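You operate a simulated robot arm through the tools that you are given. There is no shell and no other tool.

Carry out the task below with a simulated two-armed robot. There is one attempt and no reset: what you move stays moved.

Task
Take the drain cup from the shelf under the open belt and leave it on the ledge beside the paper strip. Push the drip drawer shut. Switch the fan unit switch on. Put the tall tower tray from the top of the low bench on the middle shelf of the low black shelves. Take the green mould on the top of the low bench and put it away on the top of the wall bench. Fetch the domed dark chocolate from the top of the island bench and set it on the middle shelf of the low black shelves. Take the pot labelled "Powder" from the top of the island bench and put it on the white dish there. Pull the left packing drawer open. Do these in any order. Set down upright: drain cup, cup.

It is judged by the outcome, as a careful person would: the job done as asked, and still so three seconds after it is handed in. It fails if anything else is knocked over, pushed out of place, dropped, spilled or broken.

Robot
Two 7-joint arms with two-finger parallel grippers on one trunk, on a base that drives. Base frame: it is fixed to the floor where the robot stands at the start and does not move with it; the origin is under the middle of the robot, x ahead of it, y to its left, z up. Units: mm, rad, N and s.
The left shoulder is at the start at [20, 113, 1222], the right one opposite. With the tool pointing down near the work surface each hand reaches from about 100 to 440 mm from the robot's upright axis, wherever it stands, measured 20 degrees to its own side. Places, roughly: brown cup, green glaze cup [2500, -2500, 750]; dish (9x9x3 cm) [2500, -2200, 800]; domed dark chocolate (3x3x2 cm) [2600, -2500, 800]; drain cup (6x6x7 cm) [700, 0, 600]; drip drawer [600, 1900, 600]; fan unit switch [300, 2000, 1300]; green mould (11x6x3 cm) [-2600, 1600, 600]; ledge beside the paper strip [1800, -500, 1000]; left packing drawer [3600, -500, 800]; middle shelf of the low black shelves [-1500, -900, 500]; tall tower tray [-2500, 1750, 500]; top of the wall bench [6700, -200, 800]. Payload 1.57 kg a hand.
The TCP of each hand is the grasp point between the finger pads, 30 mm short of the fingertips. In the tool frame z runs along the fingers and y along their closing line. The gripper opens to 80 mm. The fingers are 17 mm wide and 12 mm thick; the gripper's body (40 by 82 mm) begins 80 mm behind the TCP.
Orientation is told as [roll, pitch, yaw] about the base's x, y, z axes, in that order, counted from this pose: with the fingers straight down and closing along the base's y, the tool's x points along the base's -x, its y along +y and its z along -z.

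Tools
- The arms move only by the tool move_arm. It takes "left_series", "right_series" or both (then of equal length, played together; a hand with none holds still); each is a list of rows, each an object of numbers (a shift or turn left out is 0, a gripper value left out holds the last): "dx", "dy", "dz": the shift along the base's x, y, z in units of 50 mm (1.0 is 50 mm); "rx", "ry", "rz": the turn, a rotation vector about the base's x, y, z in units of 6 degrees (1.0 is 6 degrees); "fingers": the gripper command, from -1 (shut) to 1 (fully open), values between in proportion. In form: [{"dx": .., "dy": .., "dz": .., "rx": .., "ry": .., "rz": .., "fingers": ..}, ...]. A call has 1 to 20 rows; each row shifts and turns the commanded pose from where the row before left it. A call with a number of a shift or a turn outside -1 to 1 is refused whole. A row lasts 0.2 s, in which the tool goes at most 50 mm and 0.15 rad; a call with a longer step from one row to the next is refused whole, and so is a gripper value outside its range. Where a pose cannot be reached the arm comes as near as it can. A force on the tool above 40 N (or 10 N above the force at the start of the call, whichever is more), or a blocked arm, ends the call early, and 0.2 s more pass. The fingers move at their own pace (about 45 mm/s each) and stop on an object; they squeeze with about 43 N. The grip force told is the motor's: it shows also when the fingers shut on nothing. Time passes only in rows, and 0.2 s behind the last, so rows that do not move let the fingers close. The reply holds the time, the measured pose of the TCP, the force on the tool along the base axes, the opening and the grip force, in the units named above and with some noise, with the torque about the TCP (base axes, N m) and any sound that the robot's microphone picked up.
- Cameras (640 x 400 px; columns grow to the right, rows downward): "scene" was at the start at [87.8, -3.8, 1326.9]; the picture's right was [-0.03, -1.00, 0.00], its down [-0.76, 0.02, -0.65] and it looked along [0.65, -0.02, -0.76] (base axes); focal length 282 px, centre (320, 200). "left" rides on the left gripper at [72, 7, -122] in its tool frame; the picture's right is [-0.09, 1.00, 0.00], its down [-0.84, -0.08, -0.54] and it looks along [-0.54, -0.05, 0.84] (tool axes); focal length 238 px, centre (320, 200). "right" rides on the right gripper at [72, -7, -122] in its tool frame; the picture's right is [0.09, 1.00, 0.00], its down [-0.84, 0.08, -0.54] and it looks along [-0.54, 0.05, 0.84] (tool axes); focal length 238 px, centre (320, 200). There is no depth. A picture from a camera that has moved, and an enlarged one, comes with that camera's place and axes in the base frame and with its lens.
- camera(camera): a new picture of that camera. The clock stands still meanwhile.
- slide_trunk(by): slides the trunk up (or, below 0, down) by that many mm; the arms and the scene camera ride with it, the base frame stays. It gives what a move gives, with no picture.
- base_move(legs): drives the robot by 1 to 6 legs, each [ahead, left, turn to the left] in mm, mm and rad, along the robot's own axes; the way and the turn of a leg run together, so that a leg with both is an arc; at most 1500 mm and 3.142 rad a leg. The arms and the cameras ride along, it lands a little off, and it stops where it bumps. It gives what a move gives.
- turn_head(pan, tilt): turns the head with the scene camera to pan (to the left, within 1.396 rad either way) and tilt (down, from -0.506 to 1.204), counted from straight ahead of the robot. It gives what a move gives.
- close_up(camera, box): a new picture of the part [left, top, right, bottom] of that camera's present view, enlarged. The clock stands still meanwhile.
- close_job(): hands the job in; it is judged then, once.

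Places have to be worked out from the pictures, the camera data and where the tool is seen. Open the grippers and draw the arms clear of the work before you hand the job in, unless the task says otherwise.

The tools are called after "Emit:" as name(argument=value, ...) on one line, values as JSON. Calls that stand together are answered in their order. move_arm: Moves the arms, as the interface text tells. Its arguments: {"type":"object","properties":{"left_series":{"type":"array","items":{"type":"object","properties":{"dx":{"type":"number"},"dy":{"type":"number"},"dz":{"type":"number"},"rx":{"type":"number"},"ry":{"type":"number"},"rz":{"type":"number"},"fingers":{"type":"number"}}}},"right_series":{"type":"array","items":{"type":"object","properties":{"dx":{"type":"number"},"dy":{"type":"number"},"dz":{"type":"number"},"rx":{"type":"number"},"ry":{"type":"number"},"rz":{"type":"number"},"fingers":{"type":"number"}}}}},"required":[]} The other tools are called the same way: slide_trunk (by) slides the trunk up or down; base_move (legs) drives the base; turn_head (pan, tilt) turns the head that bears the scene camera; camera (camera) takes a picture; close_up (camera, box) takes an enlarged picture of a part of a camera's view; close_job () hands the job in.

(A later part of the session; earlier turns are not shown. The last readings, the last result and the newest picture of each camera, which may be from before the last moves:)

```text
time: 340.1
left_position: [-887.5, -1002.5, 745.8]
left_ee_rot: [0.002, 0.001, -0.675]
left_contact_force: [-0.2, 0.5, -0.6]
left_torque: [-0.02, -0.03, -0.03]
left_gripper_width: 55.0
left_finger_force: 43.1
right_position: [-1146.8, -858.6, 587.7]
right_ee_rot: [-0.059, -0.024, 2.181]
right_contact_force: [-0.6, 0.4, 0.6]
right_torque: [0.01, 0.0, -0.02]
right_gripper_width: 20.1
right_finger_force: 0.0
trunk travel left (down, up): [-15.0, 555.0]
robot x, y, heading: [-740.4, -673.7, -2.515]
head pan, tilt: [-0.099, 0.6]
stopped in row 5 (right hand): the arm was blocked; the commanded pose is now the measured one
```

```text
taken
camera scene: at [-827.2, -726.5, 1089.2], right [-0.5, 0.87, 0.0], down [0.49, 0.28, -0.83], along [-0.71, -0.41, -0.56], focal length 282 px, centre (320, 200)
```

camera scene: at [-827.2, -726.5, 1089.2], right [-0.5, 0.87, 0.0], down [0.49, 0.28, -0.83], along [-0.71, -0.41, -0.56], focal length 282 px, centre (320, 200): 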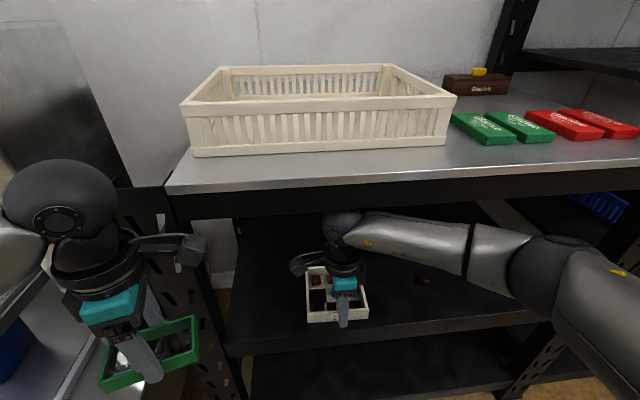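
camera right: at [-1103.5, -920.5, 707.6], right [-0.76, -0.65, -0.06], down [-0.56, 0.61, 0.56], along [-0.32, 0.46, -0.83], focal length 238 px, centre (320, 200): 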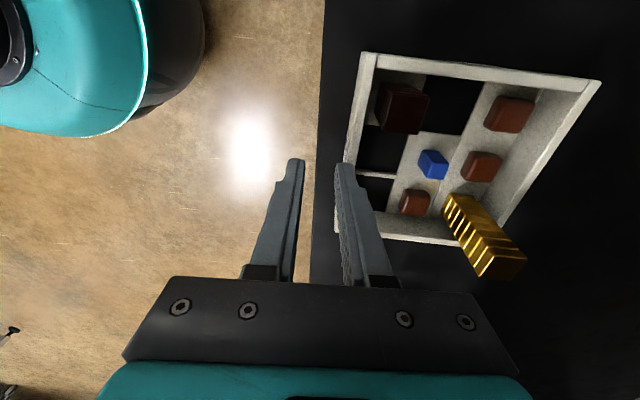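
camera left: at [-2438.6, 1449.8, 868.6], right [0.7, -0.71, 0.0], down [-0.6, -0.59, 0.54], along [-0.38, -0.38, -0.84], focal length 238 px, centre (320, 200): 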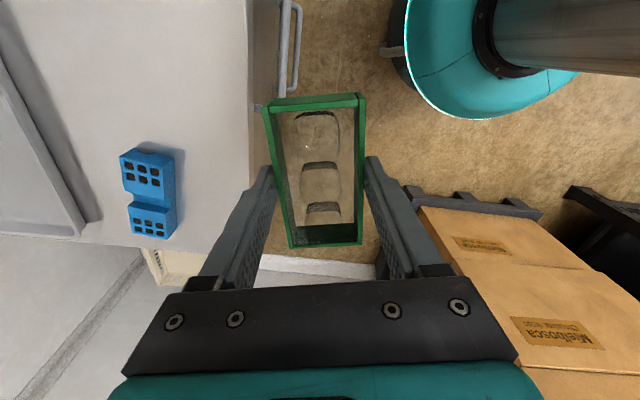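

The wrist touched the underside of the top beam. The fingertips are above the tray wall now, so I ease down 3 mm and pull straight back out.

Emit:
move_arm(right_series=[{"dz": -0.06}, {"dx": 0.3, "dy": 0.216}, {"dx": 0.4, "dy": 0.29}, {"dx": 0.4, "dy": 0.29}, {"dx": 0.4, "dy": 0.29}, {"dx": 0.4, "dy": 0.29}])

Emit:
camera(camera="right")

Emit:
camera(camera="scene")

```text
time: 341.5
left_position: [-888.6, -1003.3, 745.5]
left_ee_rot: [0.001, 0.002, -0.676]
left_contact_force: [-0.4, -0.1, -0.6]
left_torque: [-0.02, 0.0, -0.01]
left_gripper_width: 55.0
left_finger_force: 43.0
right_position: [-1053.5, -790.5, 585.6]
right_ee_rot: [-0.052, -0.02, 2.18]
right_contact_force: [0.2, 0.0, -0.8]
right_torque: [-0.02, 0.0, 0.03]
right_gripper_width: 19.8
right_finger_force: 0.0
trunk travel left (down, up): [-15.0, 555.0]
robot x, y, heading: [-741.2, -676.7, -2.516]
head pan, tilt: [-0.099, 0.6]
```

```text
taken
camera right: at [-1010.2, -850.4, 706.4], right [-0.76, -0.64, -0.05], down [-0.56, 0.62, 0.55], along [-0.33, 0.45, -0.83], focal length 238 px, centre (320, 200)
```

right: 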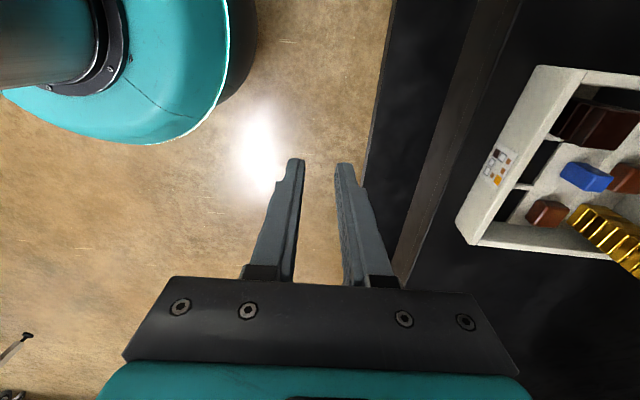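

```text
taken
camera scene: at [-826.9, -726.9, 1088.5], right [-0.5, 0.87, 0.0], down [0.49, 0.28, -0.83], along [-0.71, -0.41, -0.56], focal length 282 px, centre (320, 200)
```

scene: 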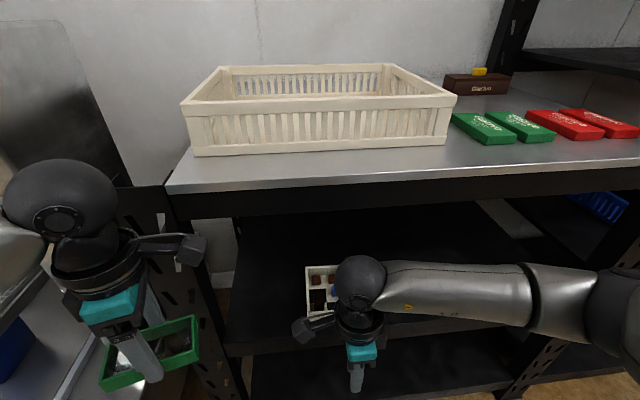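

The tray stands on the middle shelf with its tower upright. Next: the fan switch and drip drawer near the far-left end of the line. I back off, turn, and look that way.

Emit:
base_move(legs=[[-350, 0, 0], [0, 0, -1.57]])

Emit:
slide_trunk(by=300)

Emit:
base_move(legs=[[0, -300, 0], [700, 0, 0]])

Emit:
turn_head(pan=-0.9, tilt=0.3)

Emit:
camera(camera="scene")

```text
time: 347.5
left_position: [-794.9, -335.4, 745.6]
left_ee_rot: [-0.001, 0.002, -2.224]
left_contact_force: [0.6, 1.1, -0.6]
left_torque: [0.04, -0.02, -0.01]
left_gripper_width: 55.0
left_finger_force: 42.9
right_position: [-585.5, -165.4, 585.1]
right_ee_rot: [-0.05, -0.02, 0.63]
right_contact_force: [0.0, 0.0, 0.1]
right_torque: [0.03, 0.02, -0.01]
right_gripper_width: 20.1
right_finger_force: 0.0
trunk travel left (down, up): [-15.0, 555.0]
robot x, y, heading: [-467.7, -469.6, 2.219]
head pan, tilt: [-0.099, 0.6]
```

```text
time: 350.5
left_position: [-796.0, -336.2, 1044.4]
left_ee_rot: [0.002, 0.001, -2.223]
left_contact_force: [0.1, 1.0, -1.2]
left_torque: [0.04, 0.0, -0.01]
left_gripper_width: 54.8
left_finger_force: 43.3
right_position: [-585.7, -165.7, 886.0]
right_ee_rot: [-0.051, -0.022, 0.631]
right_contact_force: [-0.8, 0.0, -0.6]
right_torque: [0.01, -0.01, 0.01]
right_gripper_width: 19.7
right_finger_force: 0.0
trunk travel left (down, up): [-315.0, 255.0]
robot x, y, heading: [-465.7, -474.6, 2.216]
head pan, tilt: [-0.099, 0.6]
```

```text
time: 356.1
left_position: [-1003.3, 410.9, 1045.8]
left_ee_rot: [0.001, 0.003, -2.212]
left_contact_force: [0.4, -0.2, -0.5]
left_torque: [0.0, 0.01, 0.0]
left_gripper_width: 55.0
left_finger_force: 42.8
right_position: [-796.0, 584.9, 886.3]
right_ee_rot: [-0.053, -0.02, 0.646]
right_contact_force: [1.4, 1.0, 0.2]
right_torque: [-0.01, 0.0, 0.0]
right_gripper_width: 19.9
right_finger_force: 0.1
trunk travel left (down, up): [-315.0, 255.0]
robot x, y, heading: [-666.3, 277.3, 2.232]
head pan, tilt: [-0.099, 0.6]
```

```text
time: 357.2
left_position: [-1002.9, 411.8, 1045.8]
left_ee_rot: [0.001, 0.003, -2.211]
left_contact_force: [0.0, -0.2, -0.2]
left_torque: [0.01, 0.0, 0.05]
left_gripper_width: 54.9
left_finger_force: 42.7
right_position: [-795.9, 583.8, 886.6]
right_ee_rot: [-0.051, -0.02, 0.645]
right_contact_force: [-0.5, -0.3, 0.6]
right_torque: [0.0, 0.0, -0.05]
right_gripper_width: 20.0
right_finger_force: 0.1
trunk travel left (down, up): [-315.0, 255.0]
robot x, y, heading: [-668.3, 279.9, 2.228]
head pan, tilt: [-0.901, 0.3]
```

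```text
taken
camera scene: at [-653.6, 374.1, 1416.0], right [0.97, -0.24, 0.0], down [-0.07, -0.29, -0.96], along [0.23, 0.93, -0.3], focal length 282 px, centre (320, 200)
```

scene: 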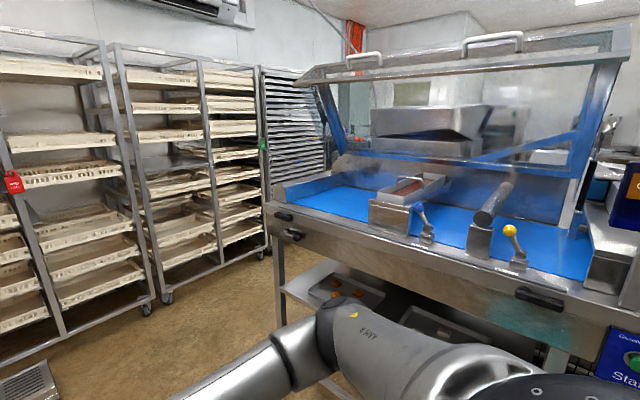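

The fan unit seems to be the steel box behind the raised hood. I drive on past the machine's end to view that side.

Emit:
base_move(legs=[[1400, 0, 0]])

Emit:
turn_head(pan=-1.2, tilt=0.25)

Emit:
camera(camera="scene")

```text
time: 364.1
left_position: [-1850.2, 1500.2, 1045.5]
left_ee_rot: [0.002, 0.002, -2.208]
left_contact_force: [0.3, -0.7, -1.4]
left_torque: [0.03, 0.01, 0.01]
left_gripper_width: 55.0
left_finger_force: 43.0
right_position: [-1643.4, 1674.0, 886.6]
right_ee_rot: [-0.05, -0.022, 0.648]
right_contact_force: [0.7, -0.1, 0.2]
right_torque: [0.0, -0.02, 0.01]
right_gripper_width: 20.0
right_finger_force: 0.0
trunk travel left (down, up): [-315.0, 255.0]
robot x, y, heading: [-1516.9, 1365.2, 2.231]
head pan, tilt: [-0.901, 0.3]
```

```text
time: 364.9
left_position: [-1850.1, 1499.3, 1046.3]
left_ee_rot: [0.002, 0.003, -2.207]
left_contact_force: [0.3, 0.0, 0.2]
left_torque: [0.03, 0.02, 0.01]
left_gripper_width: 55.0
left_finger_force: 43.1
right_position: [-1643.6, 1674.1, 885.7]
right_ee_rot: [-0.049, -0.022, 0.648]
right_contact_force: [0.1, 0.6, -0.7]
right_torque: [-0.02, -0.01, -0.01]
right_gripper_width: 20.0
right_finger_force: 0.0
trunk travel left (down, up): [-315.0, 255.0]
robot x, y, heading: [-1516.3, 1364.7, 2.237]
head pan, tilt: [-1.201, 0.25]
```

```text
taken
camera scene: at [-1474.9, 1453.1, 1420.7], right [0.86, -0.51, 0.0], down [-0.13, -0.21, -0.97], along [0.5, 0.83, -0.25], focal length 282 px, centre (320, 200)
```

scene: 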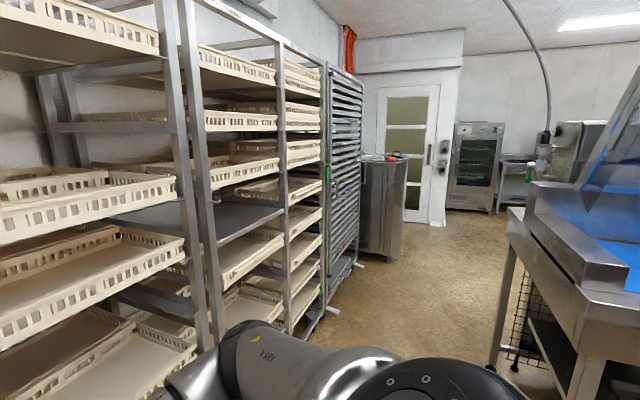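

There's an aisle between the racks and the machine's end. I turn right and drive up it.

Emit:
base_move(legs=[[0, 0, -1.62], [1300, 0, 0]])

Emit:
turn_head(pan=-1.0, tilt=0.3)

Emit:
camera(camera="scene")

Emit:
turn_head(pan=-0.2, tilt=0.4)

Emit:
camera(camera="scene")

```text
time: 372.5
left_position: [-831.4, 2138.9, 1043.0]
left_ee_rot: [0.001, 0.02, 2.494]
left_contact_force: [0.8, 0.5, -0.2]
left_torque: [-0.07, -0.02, 0.02]
left_gripper_width: 54.9
left_finger_force: 43.0
right_position: [-682.5, 1948.9, 893.0]
right_ee_rot: [-0.045, -0.001, -0.875]
right_contact_force: [1.2, -0.3, 0.0]
right_torque: [-0.01, 0.02, 0.03]
right_gripper_width: 20.1
right_finger_force: 0.1
trunk travel left (down, up): [-315.0, 255.0]
robot x, y, heading: [-951.7, 1795.7, 0.651]
head pan, tilt: [-1.201, 0.25]
stopped in leg 2: the robot was blocked; the commanded pose is now the measured one
```

```text
time: 373.3
left_position: [-831.5, 2139.7, 1043.0]
left_ee_rot: [0.002, 0.023, 2.492]
left_contact_force: [-0.8, -0.4, 0.2]
left_torque: [0.0, -0.02, -0.02]
left_gripper_width: 54.8
left_finger_force: 42.7
right_position: [-681.6, 1947.9, 892.4]
right_ee_rot: [-0.048, -0.003, -0.878]
right_contact_force: [-1.1, -0.3, 0.3]
right_torque: [0.01, -0.05, 0.0]
right_gripper_width: 20.1
right_finger_force: 0.1
trunk travel left (down, up): [-315.0, 255.0]
robot x, y, heading: [-950.3, 1795.4, 0.647]
head pan, tilt: [-1.0, 0.3]
```

```text
taken
camera scene: at [-878.3, 1785.5, 1417.8], right [-0.34, -0.94, 0.01], down [-0.26, 0.09, -0.96], along [0.9, -0.33, -0.28], focal length 282 px, centre (320, 200)
```

scene: 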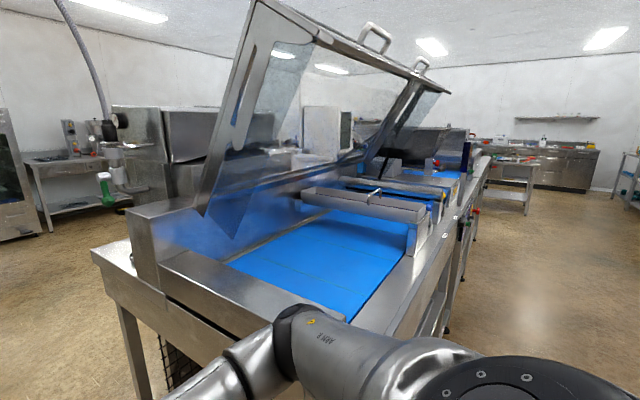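

```text
time: 374.4
left_position: [-830.3, 2139.1, 1042.7]
left_ee_rot: [0.003, 0.024, 2.489]
left_contact_force: [-0.4, 0.0, 0.1]
left_torque: [-0.02, 0.02, 0.0]
left_gripper_width: 54.5
left_finger_force: 43.2
right_position: [-680.5, 1948.1, 891.9]
right_ee_rot: [-0.049, -0.003, -0.879]
right_contact_force: [0.2, -0.5, -0.5]
right_torque: [0.02, -0.02, -0.01]
right_gripper_width: 20.2
right_finger_force: 0.1
trunk travel left (down, up): [-315.0, 255.0]
robot x, y, heading: [-960.2, 1796.5, 0.649]
head pan, tilt: [-0.201, 0.4]
```

```text
taken
camera scene: at [-882.2, 1857.5, 1407.4], right [0.43, -0.9, 0.02], down [-0.34, -0.18, -0.92], along [0.84, 0.39, -0.38], focal length 282 px, centre (320, 200)
```

scene: 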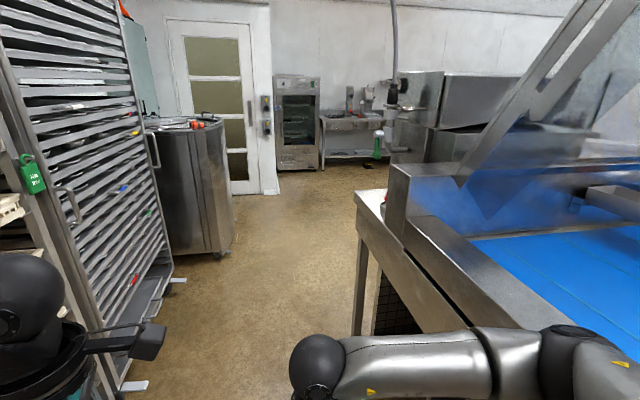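

Something blocked the base — most likely my right elbow against the machine's end (aisle centre is further left). I back 60 mm, shift left 150, and re-check.

Emit:
base_move(legs=[[-80, 0, 0], [0, 150, 0]])

Emit:
turn_head(pan=-0.9, tilt=0.8)

Emit:
camera(camera="scene")

Emit:
turn_head(pan=0.8, tilt=0.7)

Emit:
camera(camera="scene")

```text
time: 376.4
left_position: [-974.4, 2197.3, 1045.2]
left_ee_rot: [0.003, 0.002, 2.494]
left_contact_force: [-0.2, 1.1, 0.0]
left_torque: [0.0, 0.01, -0.01]
left_gripper_width: 54.8
left_finger_force: 42.9
right_position: [-822.1, 2003.4, 888.1]
right_ee_rot: [-0.059, 0.007, -0.888]
right_contact_force: [0.2, 0.1, 0.0]
right_torque: [-0.02, -0.03, -0.01]
right_gripper_width: 19.9
right_finger_force: 0.0
trunk travel left (down, up): [-315.0, 255.0]
robot x, y, heading: [-1110.3, 1866.0, 0.658]
head pan, tilt: [-0.201, 0.4]
```

```text
time: 377.5
left_position: [-973.6, 2195.4, 1045.2]
left_ee_rot: [0.002, 0.003, 2.494]
left_contact_force: [0.1, 0.1, -1.1]
left_torque: [-0.04, 0.01, -0.02]
left_gripper_width: 55.0
left_finger_force: 42.8
right_position: [-822.0, 2002.5, 887.2]
right_ee_rot: [-0.058, 0.008, -0.886]
right_contact_force: [0.2, 0.0, 0.3]
right_torque: [0.02, 0.01, 0.02]
right_gripper_width: 20.2
right_finger_force: 0.1
trunk travel left (down, up): [-315.0, 255.0]
robot x, y, heading: [-1110.1, 1866.6, 0.651]
head pan, tilt: [-0.901, 0.799]
```

```text
taken
camera scene: at [-1023.7, 1849.8, 1371.7], right [-0.24, -0.97, 0.0], down [-0.69, 0.17, -0.7], along [0.68, -0.17, -0.72], focal length 282 px, centre (320, 200)
```

scene: 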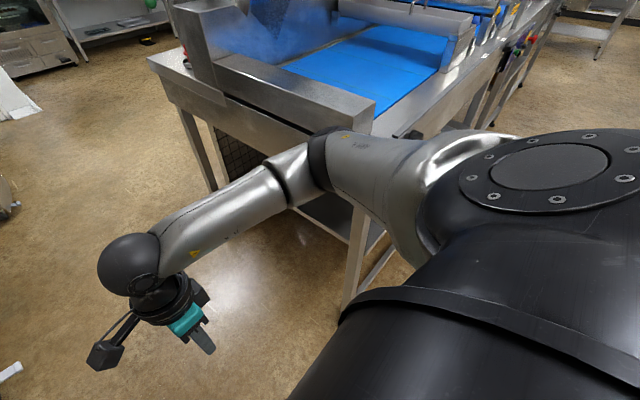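

```text
time: 379.2
left_position: [-972.7, 2196.1, 1043.9]
left_ee_rot: [0.002, 0.005, 2.493]
left_contact_force: [0.4, -0.8, -0.4]
left_torque: [0.0, -0.01, 0.01]
left_gripper_width: 54.9
left_finger_force: 42.8
right_position: [-822.4, 2002.3, 886.7]
right_ee_rot: [-0.058, 0.009, -0.888]
right_contact_force: [0.3, -0.6, 0.6]
right_torque: [0.0, 0.01, -0.01]
right_gripper_width: 20.0
right_finger_force: 0.2
trunk travel left (down, up): [-315.0, 255.0]
robot x, y, heading: [-1110.4, 1865.3, 0.654]
head pan, tilt: [0.799, 0.7]
```

```text
taken
camera scene: at [-1091.9, 1953.8, 1379.9], right [0.99, -0.12, 0.0], down [-0.08, -0.64, -0.76], along [0.09, 0.76, -0.64], focal length 282 px, centre (320, 200)
```

scene: 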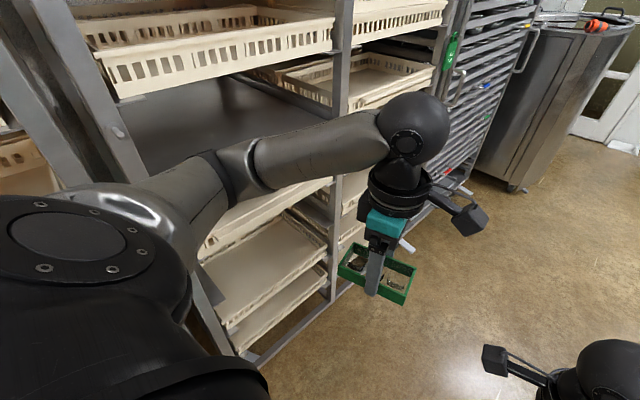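

The aisle is narrow for my elbows. I stretch both hands forward (which pulls the elbows in), straighten heading, and look again.

Emit:
move_arm(right_series=[{"dx": 0.76, "dy": 0.58, "dz": 0.3}, {"dx": 0.76, "dy": 0.58, "dz": 0.3}, {"dx": 0.76, "dy": 0.58, "dz": 0.3}, {"dx": 0.76, "dy": 0.58, "dz": 0.3}, {"dx": 0.76, "dy": 0.58, "dz": 0.3}], left_series=[{"dx": 0.76, "dy": 0.58, "dz": 0.1}, {"dx": 0.76, "dy": 0.58, "dz": 0.1}, {"dx": 0.76, "dy": 0.58, "dz": 0.1}, {"dx": 0.76, "dy": 0.58, "dz": 0.1}, {"dx": 0.76, "dy": 0.58, "dz": 0.1}])

Emit:
base_move(legs=[[0, 0, -0.04]])

Emit:
turn_head(pan=0.0, tilt=0.5)

Emit:
camera(camera="scene")

Emit:
turn_head(pan=-0.9, tilt=0.8)

Emit:
camera(camera="scene")

```text
time: 380.4
left_position: [-781.9, 2344.1, 1069.9]
left_ee_rot: [0.0, 0.003, 2.494]
left_contact_force: [0.1, 0.5, -1.6]
left_torque: [-0.02, -0.02, 0.01]
left_gripper_width: 54.9
left_finger_force: 43.6
right_position: [-635.2, 2147.5, 961.4]
right_ee_rot: [-0.055, 0.007, -0.884]
right_contact_force: [0.5, 0.0, -0.4]
right_torque: [0.01, 0.04, -0.02]
right_gripper_width: 20.2
right_finger_force: 0.1
trunk travel left (down, up): [-315.0, 255.0]
robot x, y, heading: [-1112.9, 1859.5, 0.657]
head pan, tilt: [0.799, 0.7]
```

```text
time: 381.2
left_position: [-761.8, 2329.5, 1069.0]
left_ee_rot: [0.002, 0.003, 2.454]
left_contact_force: [0.9, 0.1, -0.5]
left_torque: [-0.01, 0.04, -0.02]
left_gripper_width: 54.6
left_finger_force: 43.2
right_position: [-624.6, 2127.7, 962.3]
right_ee_rot: [-0.058, 0.007, -0.927]
right_contact_force: [0.2, -0.1, -0.8]
right_torque: [0.02, 0.05, 0.0]
right_gripper_width: 19.9
right_finger_force: 0.1
trunk travel left (down, up): [-315.0, 255.0]
robot x, y, heading: [-1111.2, 1863.1, 0.611]
head pan, tilt: [0.799, 0.7]
```

```text
time: 382.4
left_position: [-762.1, 2329.4, 1068.0]
left_ee_rot: [0.001, 0.004, 2.455]
left_contact_force: [0.4, 0.4, -0.5]
left_torque: [0.0, 0.02, -0.01]
left_gripper_width: 55.0
left_finger_force: 42.4
right_position: [-624.4, 2127.9, 960.6]
right_ee_rot: [-0.059, 0.008, -0.927]
right_contact_force: [0.3, -0.6, -0.1]
right_torque: [0.0, 0.02, 0.01]
right_gripper_width: 20.3
right_finger_force: 0.1
trunk travel left (down, up): [-315.0, 255.0]
robot x, y, heading: [-1112.9, 1861.3, 0.613]
head pan, tilt: [0.0, 0.499]
```

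```text
taken
camera scene: at [-1027.4, 1921.7, 1397.6], right [0.58, -0.82, 0.0], down [-0.39, -0.28, -0.88], along [0.72, 0.51, -0.48], focal length 282 px, centre (320, 200)
```

scene: 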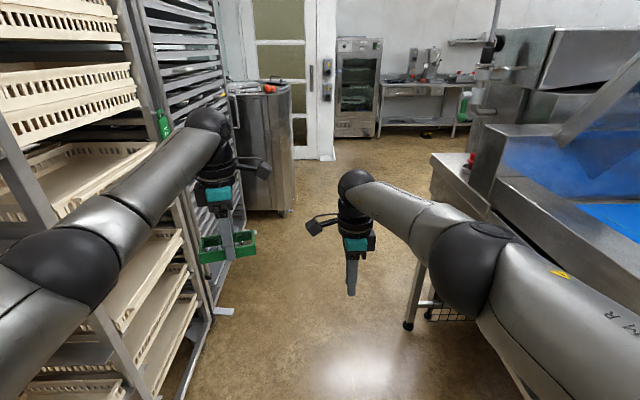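

```text
time: 383.6
left_position: [-761.7, 2329.6, 1070.0]
left_ee_rot: [0.002, 0.004, 2.454]
left_contact_force: [-0.4, -0.5, -0.3]
left_torque: [0.0, 0.0, 0.01]
left_gripper_width: 54.9
left_finger_force: 42.8
right_position: [-624.1, 2127.7, 961.4]
right_ee_rot: [-0.058, 0.008, -0.926]
right_contact_force: [-0.1, -0.4, 0.2]
right_torque: [0.0, -0.02, 0.02]
right_gripper_width: 20.1
right_finger_force: 0.1
trunk travel left (down, up): [-315.0, 255.0]
robot x, y, heading: [-1110.1, 1866.8, 0.612]
head pan, tilt: [-0.901, 0.799]
```

```text
taken
camera scene: at [-1024.3, 1846.5, 1371.7], right [-0.28, -0.96, 0.0], down [-0.69, 0.2, -0.7], along [0.67, -0.2, -0.72], focal length 282 px, centre (320, 200)
```

scene: 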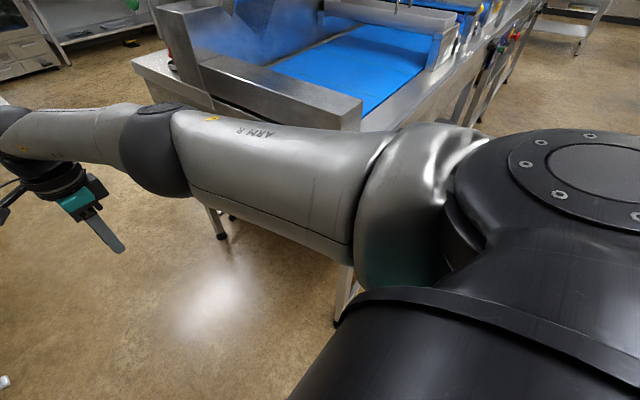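

The aisle is now passable. Zooming on the fan unit at upper right.

Emit:
turn_head(pan=-0.4, tilt=0.3)

Emit:
camera(camera="scene")

Emit:
close_up(camera="scene", box=[220, 40, 420, 200])

```text
time: 384.5
left_position: [-761.6, 2328.9, 1070.0]
left_ee_rot: [0.002, 0.003, 2.454]
left_contact_force: [0.0, -0.8, -0.4]
left_torque: [0.0, 0.0, -0.02]
left_gripper_width: 54.9
left_finger_force: 42.3
right_position: [-623.1, 2127.3, 961.4]
right_ee_rot: [-0.057, 0.009, -0.925]
right_contact_force: [0.3, -0.4, 0.1]
right_torque: [0.02, -0.01, -0.02]
right_gripper_width: 20.1
right_finger_force: 0.1
trunk travel left (down, up): [-315.0, 255.0]
robot x, y, heading: [-1112.8, 1864.4, 0.618]
head pan, tilt: [-0.4, 0.3]
```

```text
taken
camera scene: at [-1010.4, 1889.0, 1415.9], right [0.21, -0.98, 0.0], down [-0.29, -0.06, -0.95], along [0.93, 0.2, -0.3], focal length 282 px, centre (320, 200)
```

scene: 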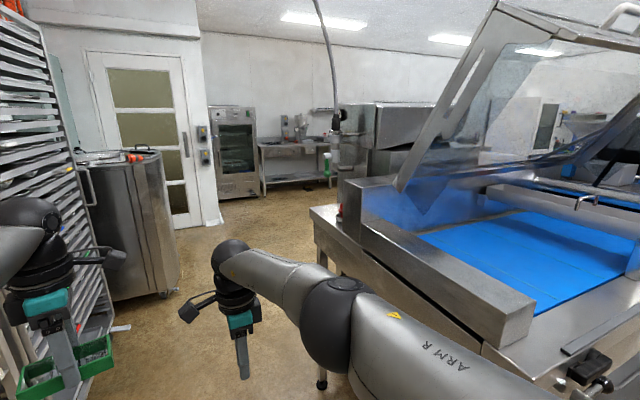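

```text
2.50 times, centred on (320, 120) of scene
camera zoom: at [-1010.4, 1889.0, 1415.9], right [0.21, -0.98, 0.0], down [-0.29, -0.06, -0.95], along [0.93, 0.2, -0.3], focal length 704 px, centre (320, 400)
```

zoom: 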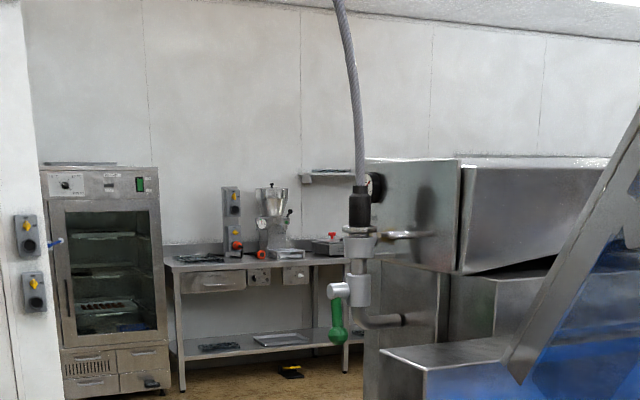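

The fan unit's round control appears on its back (door-side) face. I continue up the aisle past the machine's end.

Emit:
base_move(legs=[[950, 0, 0], [900, 0, 0]])

Emit:
turn_head(pan=-1.3, tilt=0.35)

Emit:
camera(camera="scene")

```text
time: 393.9
left_position: [791.0, 3389.3, 1070.0]
left_ee_rot: [0.002, 0.003, 2.427]
left_contact_force: [-0.3, -0.4, -0.8]
left_torque: [-0.01, 0.0, 0.0]
left_gripper_width: 55.1
left_finger_force: 43.2
right_position: [923.6, 3183.3, 960.5]
right_ee_rot: [-0.059, 0.009, -0.952]
right_contact_force: [-0.7, 0.7, -0.3]
right_torque: [-0.03, 0.0, 0.01]
right_gripper_width: 20.3
right_finger_force: 0.0
trunk travel left (down, up): [-315.0, 255.0]
robot x, y, heading: [432.3, 2935.0, 0.585]
head pan, tilt: [-0.4, 0.3]
```

```text
time: 395.1
left_position: [790.8, 3388.5, 1068.1]
left_ee_rot: [0.002, 0.003, 2.426]
left_contact_force: [-1.3, 0.7, -0.4]
left_torque: [0.01, 0.0, 0.02]
left_gripper_width: 54.8
left_finger_force: 43.2
right_position: [922.7, 3183.1, 961.9]
right_ee_rot: [-0.057, 0.01, -0.95]
right_contact_force: [-0.5, 0.9, -0.3]
right_torque: [0.01, 0.0, 0.04]
right_gripper_width: 19.9
right_finger_force: 0.0
trunk travel left (down, up): [-315.0, 255.0]
robot x, y, heading: [426.3, 2934.7, 0.589]
head pan, tilt: [-1.3, 0.351]
```

```text
taken
camera scene: at [510.2, 2876.9, 1411.3], right [-0.65, -0.76, 0.0], down [-0.26, 0.22, -0.94], along [0.71, -0.61, -0.34], focal length 282 px, centre (320, 200)
```

scene: 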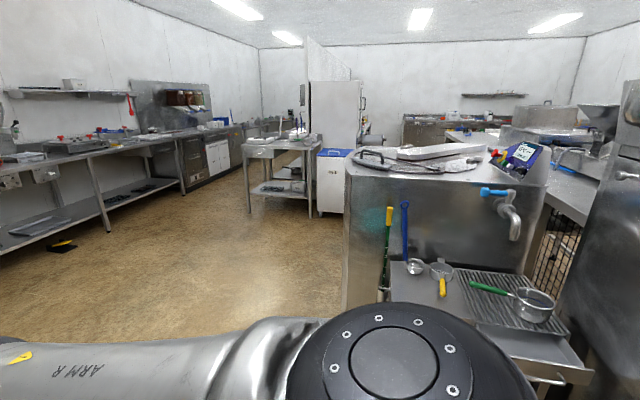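

I can see the open drip drawer below a drip grid on a tank unit, and the fan unit to its right. I turn right to face them.

Emit:
base_move(legs=[[0, 0, -1.55]])

Emit:
turn_head(pan=-0.4, tilt=0.4)

Emit:
camera(camera="scene")

```text
time: 399.2
left_position: [904.9, 2601.6, 1069.3]
left_ee_rot: [0.001, 0.004, 0.915]
left_contact_force: [-0.9, -0.2, -1.4]
left_torque: [0.0, 0.0, 0.0]
left_gripper_width: 55.0
left_finger_force: 43.0
right_position: [709.4, 2455.9, 961.8]
right_ee_rot: [-0.057, 0.008, -2.465]
right_contact_force: [0.0, 0.3, 0.2]
right_torque: [0.01, 0.07, 0.03]
right_gripper_width: 20.0
right_finger_force: 0.1
trunk travel left (down, up): [-315.0, 255.0]
robot x, y, heading: [431.1, 2932.7, -0.924]
head pan, tilt: [-1.3, 0.351]
```

```text
time: 400.4
left_position: [906.3, 2601.5, 1069.2]
left_ee_rot: [0.001, 0.001, 0.916]
left_contact_force: [-1.1, 0.3, -0.9]
left_torque: [0.0, 0.05, -0.05]
left_gripper_width: 55.0
left_finger_force: 43.3
right_position: [708.8, 2456.7, 961.9]
right_ee_rot: [-0.056, 0.01, -2.465]
right_contact_force: [0.7, 0.2, -0.1]
right_torque: [0.0, 0.0, -0.03]
right_gripper_width: 20.1
right_finger_force: 0.1
trunk travel left (down, up): [-315.0, 255.0]
robot x, y, heading: [429.9, 2931.9, -0.922]
head pan, tilt: [-0.4, 0.4]
```

```text
taken
camera scene: at [459.8, 2834.2, 1406.7], right [-0.97, -0.24, 0.0], down [-0.09, 0.38, -0.92], along [0.22, -0.89, -0.39], focal length 282 px, centre (320, 200)
```

scene: 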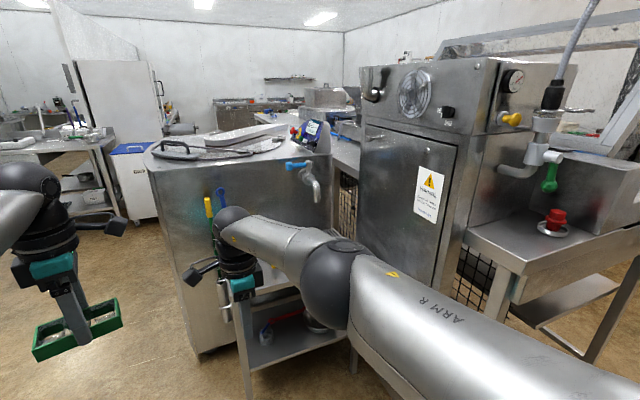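

Emit:
close_up(camera="scene", box=[340, 40, 580, 240])

Emit:
close_up(camera="scene", box=[180, 180, 380, 360])

```text
2.00 times, centred on (460, 140) of scene
camera zoom: at [459.8, 2834.2, 1406.7], right [-0.97, -0.24, 0.0], down [-0.09, 0.38, -0.92], along [0.22, -0.89, -0.39], focal length 563 px, centre (40, 320)
```

zoom: 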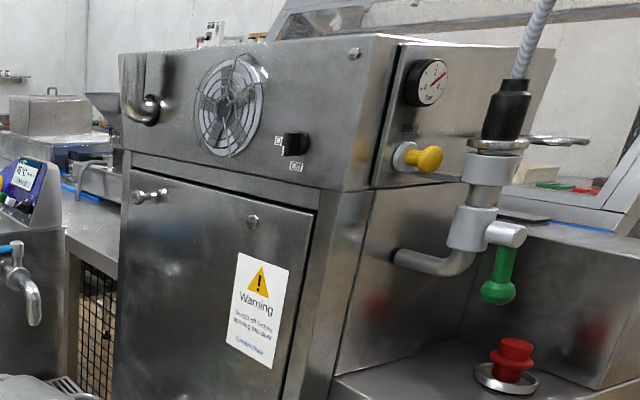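

```text
2.22 times, centred on (280, 270) of scene
camera zoom: at [459.8, 2834.2, 1406.7], right [-0.97, -0.24, 0.0], down [-0.09, 0.38, -0.92], along [0.22, -0.89, -0.39], focal length 626 px, centre (409, 44)
```

zoom: 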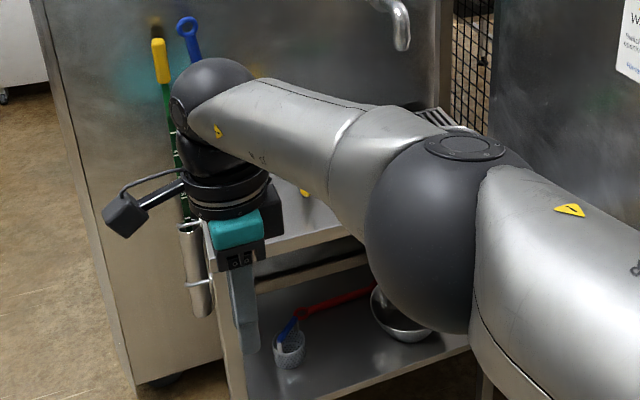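

The fan unit's rotary switch is at about (315,2000,1328), on its grille face. Closer look at it and at the drip drawer.

Emit:
close_up(camera="scene", box=[440, 90, 500, 130])

Emit:
base_move(legs=[[0, -100, 0]])

Emit:
move_arm(right_series=[{"dx": -0.6, "dy": 0.8, "dz": 0.5}, {"dx": -0.6, "dy": 0.8, "dz": 0.5}, {"dx": -0.6, "dy": 0.8, "dz": 0.3}, {"dx": -0.6, "dy": 0.8}])

Emit:
turn_head(pan=-0.3, tilt=0.6)

Emit:
camera(camera="scene")

```text
10.00 times, centred on (470, 110) of scene
camera zoom: at [459.8, 2834.2, 1406.7], right [-0.97, -0.24, 0.0], down [-0.09, 0.38, -0.92], along [0.22, -0.89, -0.39], focal length 2816 px, centre (-1180, 1100)
```

zoom: 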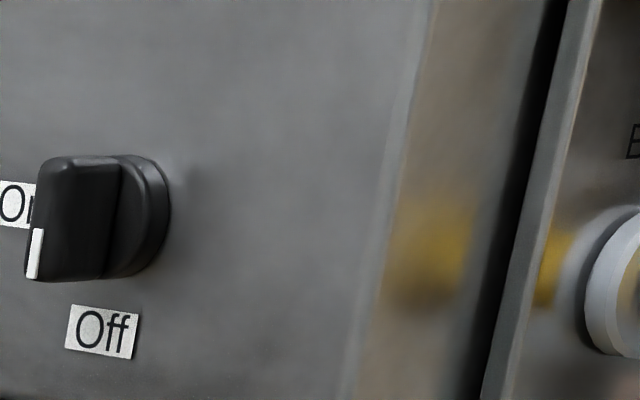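

```text
time: 401.5
left_position: [824.7, 2541.1, 1069.9]
left_ee_rot: [0.003, 0.002, 0.912]
left_contact_force: [0.8, -0.8, -0.2]
left_torque: [0.0, -0.03, -0.02]
left_gripper_width: 55.1
left_finger_force: 43.3
right_position: [629.7, 2397.0, 961.8]
right_ee_rot: [-0.057, 0.008, -2.467]
right_contact_force: [1.3, 0.5, -0.4]
right_torque: [0.01, -0.01, 0.0]
right_gripper_width: 20.2
right_finger_force: 0.1
trunk travel left (down, up): [-315.0, 255.0]
robot x, y, heading: [355.6, 2872.9, -0.933]
head pan, tilt: [-0.4, 0.4]
```

```text
refused: row 1 steps farther than a row can; nothing moved
```

```text
time: 402.2
left_position: [827.1, 2540.9, 1068.9]
left_ee_rot: [0.003, 0.004, 0.914]
left_contact_force: [0.0, 0.3, -1.4]
left_torque: [0.02, -0.04, 0.02]
left_gripper_width: 54.8
left_finger_force: 42.9
right_position: [630.5, 2397.5, 961.2]
right_ee_rot: [-0.057, 0.009, -2.469]
right_contact_force: [0.1, 0.2, -0.1]
right_torque: [-0.01, 0.02, -0.01]
right_gripper_width: 20.2
right_finger_force: 0.0
trunk travel left (down, up): [-315.0, 255.0]
robot x, y, heading: [353.8, 2873.2, -0.931]
head pan, tilt: [-0.3, 0.6]
```

```text
taken
camera scene: at [389.1, 2782.3, 1388.6], right [-0.94, -0.34, 0.0], down [-0.19, 0.53, -0.83], along [0.28, -0.78, -0.56], focal length 282 px, centre (320, 200)
```

scene: 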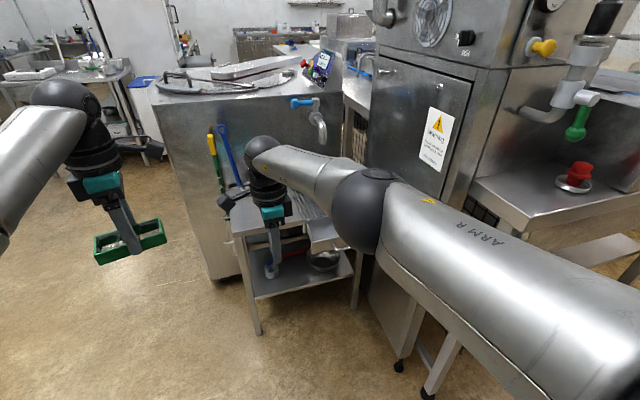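

The knob's white mark points down at "Off"; "On" is at its left, so it needs a 90° clockwise turn. My arm blocks the drawer; I lift the right hand back and up out of view.

Emit:
move_arm(right_series=[{"dx": -0.45, "dy": 0.6, "dz": 0.5}, {"dx": -0.45, "dy": 0.6, "dz": 0.5}, {"dx": -0.45, "dy": 0.6, "dz": 0.5}, {"dx": -0.45, "dy": 0.6, "dz": 0.5}, {"dx": -0.45, "dy": 0.6, "dz": 0.4}])

Emit:
camera(camera="scene")

Emit:
close_up(camera="scene", box=[220, 120, 420, 280])

```text
time: 403.4
left_position: [825.6, 2542.8, 1070.3]
left_ee_rot: [0.001, 0.004, 0.912]
left_contact_force: [-0.4, 0.1, -1.1]
left_torque: [0.02, 0.01, -0.01]
left_gripper_width: 54.8
left_finger_force: 43.4
right_position: [515.4, 2549.4, 1083.0]
right_ee_rot: [-0.057, 0.011, -2.467]
right_contact_force: [-0.3, 0.9, 0.7]
right_torque: [0.0, 0.03, -0.03]
right_gripper_width: 20.0
right_finger_force: 0.0
trunk travel left (down, up): [-315.0, 255.0]
robot x, y, heading: [351.8, 2876.2, -0.926]
head pan, tilt: [-0.3, 0.6]
```

```text
taken
camera scene: at [388.8, 2782.7, 1388.6], right [-0.94, -0.34, 0.0], down [-0.19, 0.53, -0.83], along [0.28, -0.78, -0.56], focal length 282 px, centre (320, 200)
```

scene: 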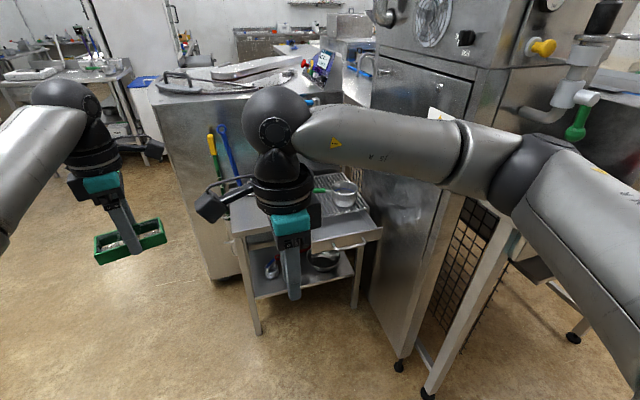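

```text
2.50 times, centred on (320, 200) of scene
camera zoom: at [388.8, 2782.7, 1388.6], right [-0.94, -0.34, 0.0], down [-0.19, 0.53, -0.83], along [0.28, -0.78, -0.56], focal length 704 px, centre (320, 200)
```

zoom: 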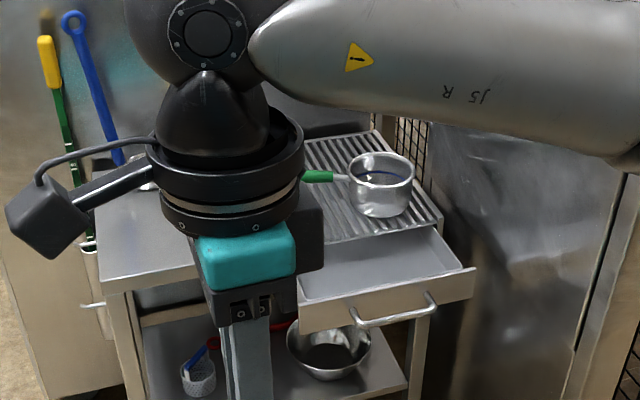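

The drip drawer front (with handle) faces me, ~100 mm open, near (575,1935,620). I close the right fingers, drive 330 forward and lower the trunk.

Emit:
base_move(legs=[[330, 0, 0]])

Emit:
move_arm(right_series=[{"fingers": -1, "dx": -0.6, "dy": -0.45}, {"dx": -0.6, "dy": -0.45}, {"dx": -0.6, "dy": -0.45}, {"dx": -0.6, "dy": -0.45}])

Emit:
slide_trunk(by=-200)

Emit:
turn_head(pan=-0.4, tilt=0.8)

Emit:
camera(camera="scene")

Emit:
camera(camera="right")

```text
time: 405.6
left_position: [1029.5, 2276.4, 1068.4]
left_ee_rot: [0.002, 0.003, 0.917]
left_contact_force: [-0.2, 0.2, -1.0]
left_torque: [0.02, 0.01, 0.05]
left_gripper_width: 54.8
left_finger_force: 43.4
right_position: [718.4, 2283.2, 1081.7]
right_ee_rot: [-0.057, 0.009, -2.461]
right_contact_force: [0.5, 0.2, 0.8]
right_torque: [0.03, 0.03, 0.04]
right_gripper_width: 19.9
right_finger_force: 0.0
trunk travel left (down, up): [-315.0, 255.0]
robot x, y, heading: [552.6, 2610.1, -0.926]
head pan, tilt: [-0.3, 0.6]
```

```text
time: 406.6
left_position: [1028.6, 2277.4, 1068.6]
left_ee_rot: [0.003, 0.003, 0.916]
left_contact_force: [-0.3, -0.8, -1.3]
left_torque: [-0.01, 0.01, -0.01]
left_gripper_width: 54.9
left_finger_force: 42.7
right_position: [599.0, 2193.0, 1079.4]
right_ee_rot: [-0.055, 0.008, -2.463]
right_contact_force: [0.1, 0.2, -0.3]
right_torque: [0.01, 0.01, -0.03]
right_gripper_width: 0.0
right_finger_force: 21.6
trunk travel left (down, up): [-315.0, 255.0]
robot x, y, heading: [554.3, 2610.2, -0.925]
head pan, tilt: [-0.3, 0.6]
```

```text
time: 408.8
left_position: [1029.3, 2276.5, 869.8]
left_ee_rot: [0.002, 0.003, 0.918]
left_contact_force: [-0.3, -0.4, -0.9]
left_torque: [0.04, 0.03, 0.0]
left_gripper_width: 54.7
left_finger_force: 42.8
right_position: [600.4, 2192.9, 879.9]
right_ee_rot: [-0.055, 0.01, -2.462]
right_contact_force: [-0.6, -0.7, -0.2]
right_torque: [0.02, 0.0, 0.0]
right_gripper_width: 0.0
right_finger_force: 21.4
trunk travel left (down, up): [-115.0, 455.0]
robot x, y, heading: [558.5, 2607.4, -0.922]
head pan, tilt: [-0.3, 0.6]
```

```text
time: 409.6
left_position: [1029.9, 2278.3, 868.7]
left_ee_rot: [0.002, 0.003, 0.916]
left_contact_force: [0.6, 0.0, -0.8]
left_torque: [-0.02, -0.01, -0.01]
left_gripper_width: 54.9
left_finger_force: 43.0
right_position: [599.4, 2192.2, 879.4]
right_ee_rot: [-0.056, 0.009, -2.461]
right_contact_force: [-0.8, 0.0, 0.8]
right_torque: [0.01, 0.01, -0.01]
right_gripper_width: 0.1
right_finger_force: 21.3
trunk travel left (down, up): [-115.0, 455.0]
robot x, y, heading: [553.9, 2610.7, -0.925]
head pan, tilt: [-0.4, 0.799]
```

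```text
taken
camera scene: at [579.7, 2521.1, 1171.7], right [-0.97, -0.25, 0.0], down [-0.18, 0.69, -0.7], along [0.17, -0.68, -0.72], focal length 282 px, centre (320, 200)
```

scene: 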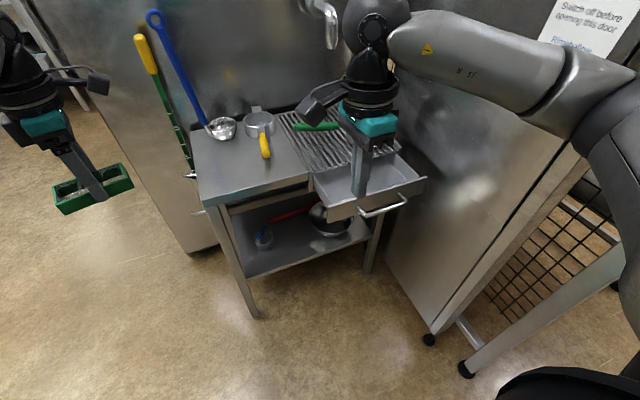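

```text
taken
camera right: at [655.8, 2236.9, 1001.3], right [0.7, -0.72, -0.06], down [-0.59, -0.61, 0.53], along [-0.41, -0.34, -0.85], focal length 238 px, centre (320, 200)
```

right: 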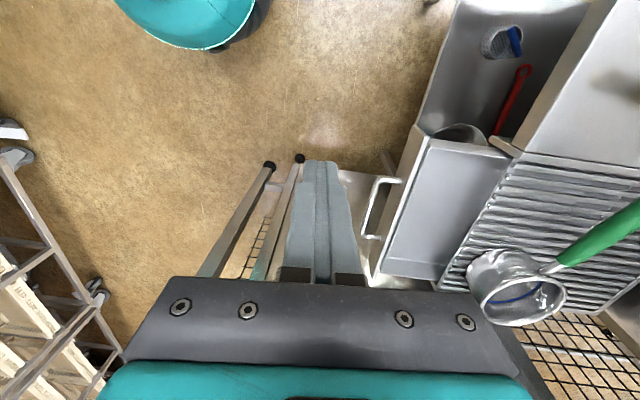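

Handle bar ≈(540,2021,657), drawer panel ~490 ahead/369 right. A saucepan stands on the grid just beyond, so I'll push with a hand tilted ~45° (fingertips first). Un-yaw and tilt the right hand.

Emit:
move_arm(right_series=[{"rx": -0.416, "ry": -0.336}, {"rz": 1}, {"rz": 1}, {"rz": 1}, {"rz": 1}, {"rz": 1}, {"rz": 1}, {"rz": 1}, {"rz": 1}, {"rz": 1}, {"rz": 1}, {"rz": 1}, {"rz": 1}, {"rz": 1}, {"rz": 1}, {"rz": 0.7}])

Emit:
move_arm(right_series=[{"rx": -0.798, "ry": -0.602}, {"rx": -0.798, "ry": -0.602}, {"rx": -0.798, "ry": -0.602}, {"rx": -0.798, "ry": -0.602}, {"rx": -0.798, "ry": -0.602}, {"rx": -0.798, "ry": -0.602}, {"rx": -0.798, "ry": -0.602}, {"rx": -0.798, "ry": -0.602}])

Emit:
camera(camera="right")

Emit:
camera(camera="scene")

```text
time: 412.9
left_position: [1030.1, 2275.8, 869.6]
left_ee_rot: [0.003, 0.003, 0.917]
left_contact_force: [0.0, 0.2, -1.1]
left_torque: [0.0, 0.02, 0.01]
left_gripper_width: 55.1
left_finger_force: 42.8
right_position: [600.4, 2193.1, 879.2]
right_ee_rot: [0.001, 0.009, -0.922]
right_contact_force: [-0.6, 0.5, 1.3]
right_torque: [0.02, 0.0, -0.01]
right_gripper_width: 0.0
right_finger_force: 21.3
trunk travel left (down, up): [-115.0, 455.0]
robot x, y, heading: [551.9, 2612.5, -0.922]
head pan, tilt: [-0.4, 0.799]
```

```text
time: 414.8
left_position: [1028.8, 2276.8, 870.4]
left_ee_rot: [0.001, 0.005, 0.916]
left_contact_force: [0.9, -0.4, -1.3]
left_torque: [-0.01, 0.02, 0.01]
left_gripper_width: 55.0
left_finger_force: 43.0
right_position: [616.6, 2159.8, 874.6]
right_ee_rot: [-0.003, -0.828, -0.922]
right_contact_force: [0.8, 0.5, 0.2]
right_torque: [0.01, -0.02, 0.01]
right_gripper_width: 0.1
right_finger_force: 21.5
right hand out of reach, approached as far as the arm can: row 6, 7, 8
trunk travel left (down, up): [-115.0, 455.0]
robot x, y, heading: [556.9, 2609.2, -0.923]
head pan, tilt: [-0.4, 0.799]
```

```text
taken
camera right: at [528.1, 2267.3, 904.2], right [0.76, 0.65, -0.07], down [0.16, -0.08, 0.98], along [0.63, -0.75, -0.17], focal length 238 px, centre (320, 200)
```

right: 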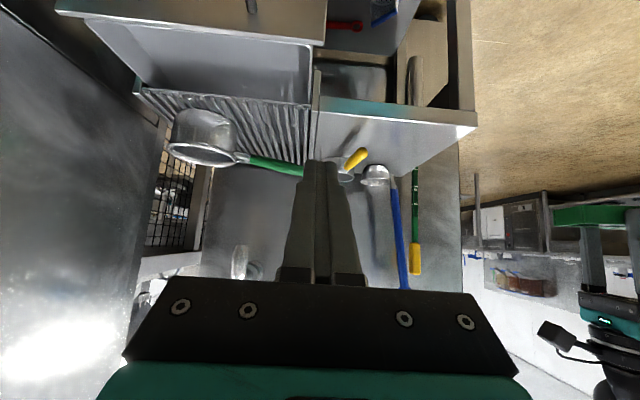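

```text
taken
camera scene: at [579.7, 2521.1, 1171.6], right [-0.97, -0.25, 0.0], down [-0.18, 0.7, -0.7], along [0.17, -0.68, -0.72], focal length 282 px, centre (320, 200)
```

scene: 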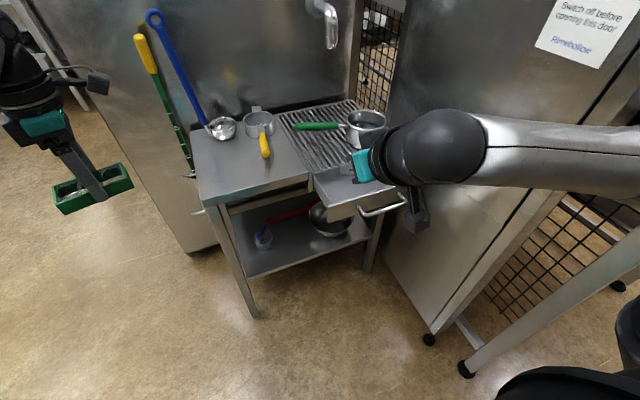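

I'll push on the panel left of its centre (right≈300) to keep my elbow clear of the fan cabinet. Move right 80 mm, then descend in front of the panel.

Emit:
move_arm(right_series=[{"dx": -0.64, "dy": -0.48}, {"dx": -0.64, "dy": -0.48}, {"dz": -0.8}, {"dz": -0.8}, {"dz": -0.8}, {"dz": -0.8}])

Emit:
camera(camera="right")

Emit:
camera(camera="scene")

```text
time: 416.1
left_position: [1029.6, 2277.3, 869.1]
left_ee_rot: [0.003, 0.003, 0.918]
left_contact_force: [1.3, -0.3, -1.1]
left_torque: [0.01, 0.03, 0.01]
left_gripper_width: 55.0
left_finger_force: 43.1
right_position: [551.5, 2111.5, 715.0]
right_ee_rot: [-0.006, -0.83, -0.92]
right_contact_force: [-0.2, -0.4, -0.3]
right_torque: [0.02, -0.01, -0.02]
right_gripper_width: 0.0
right_finger_force: 20.7
trunk travel left (down, up): [-115.0, 455.0]
robot x, y, heading: [554.7, 2606.7, -0.929]
head pan, tilt: [-0.4, 0.799]
```

```text
taken
camera right: at [462.6, 2218.2, 743.4], right [0.76, 0.65, -0.07], down [0.16, -0.08, 0.98], along [0.63, -0.76, -0.17], focal length 238 px, centre (320, 200)
```

right: 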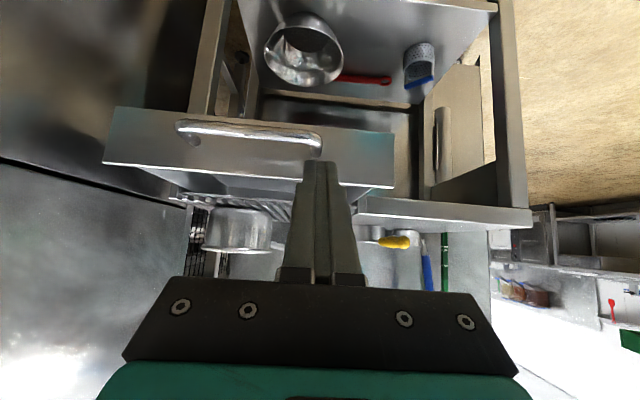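

```text
taken
camera scene: at [580.1, 2521.0, 1171.6], right [-0.97, -0.25, 0.0], down [-0.18, 0.7, -0.7], along [0.17, -0.68, -0.72], focal length 282 px, centre (320, 200)
```

scene: 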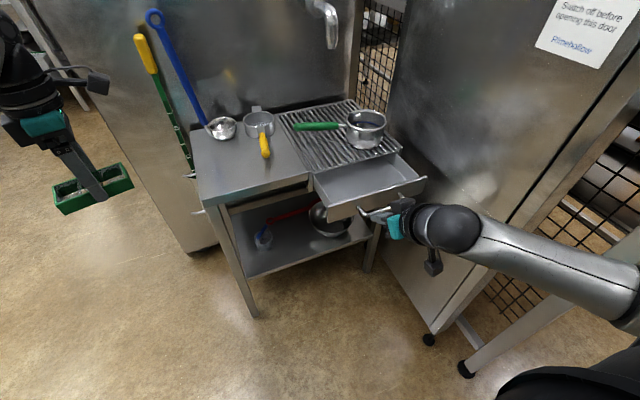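

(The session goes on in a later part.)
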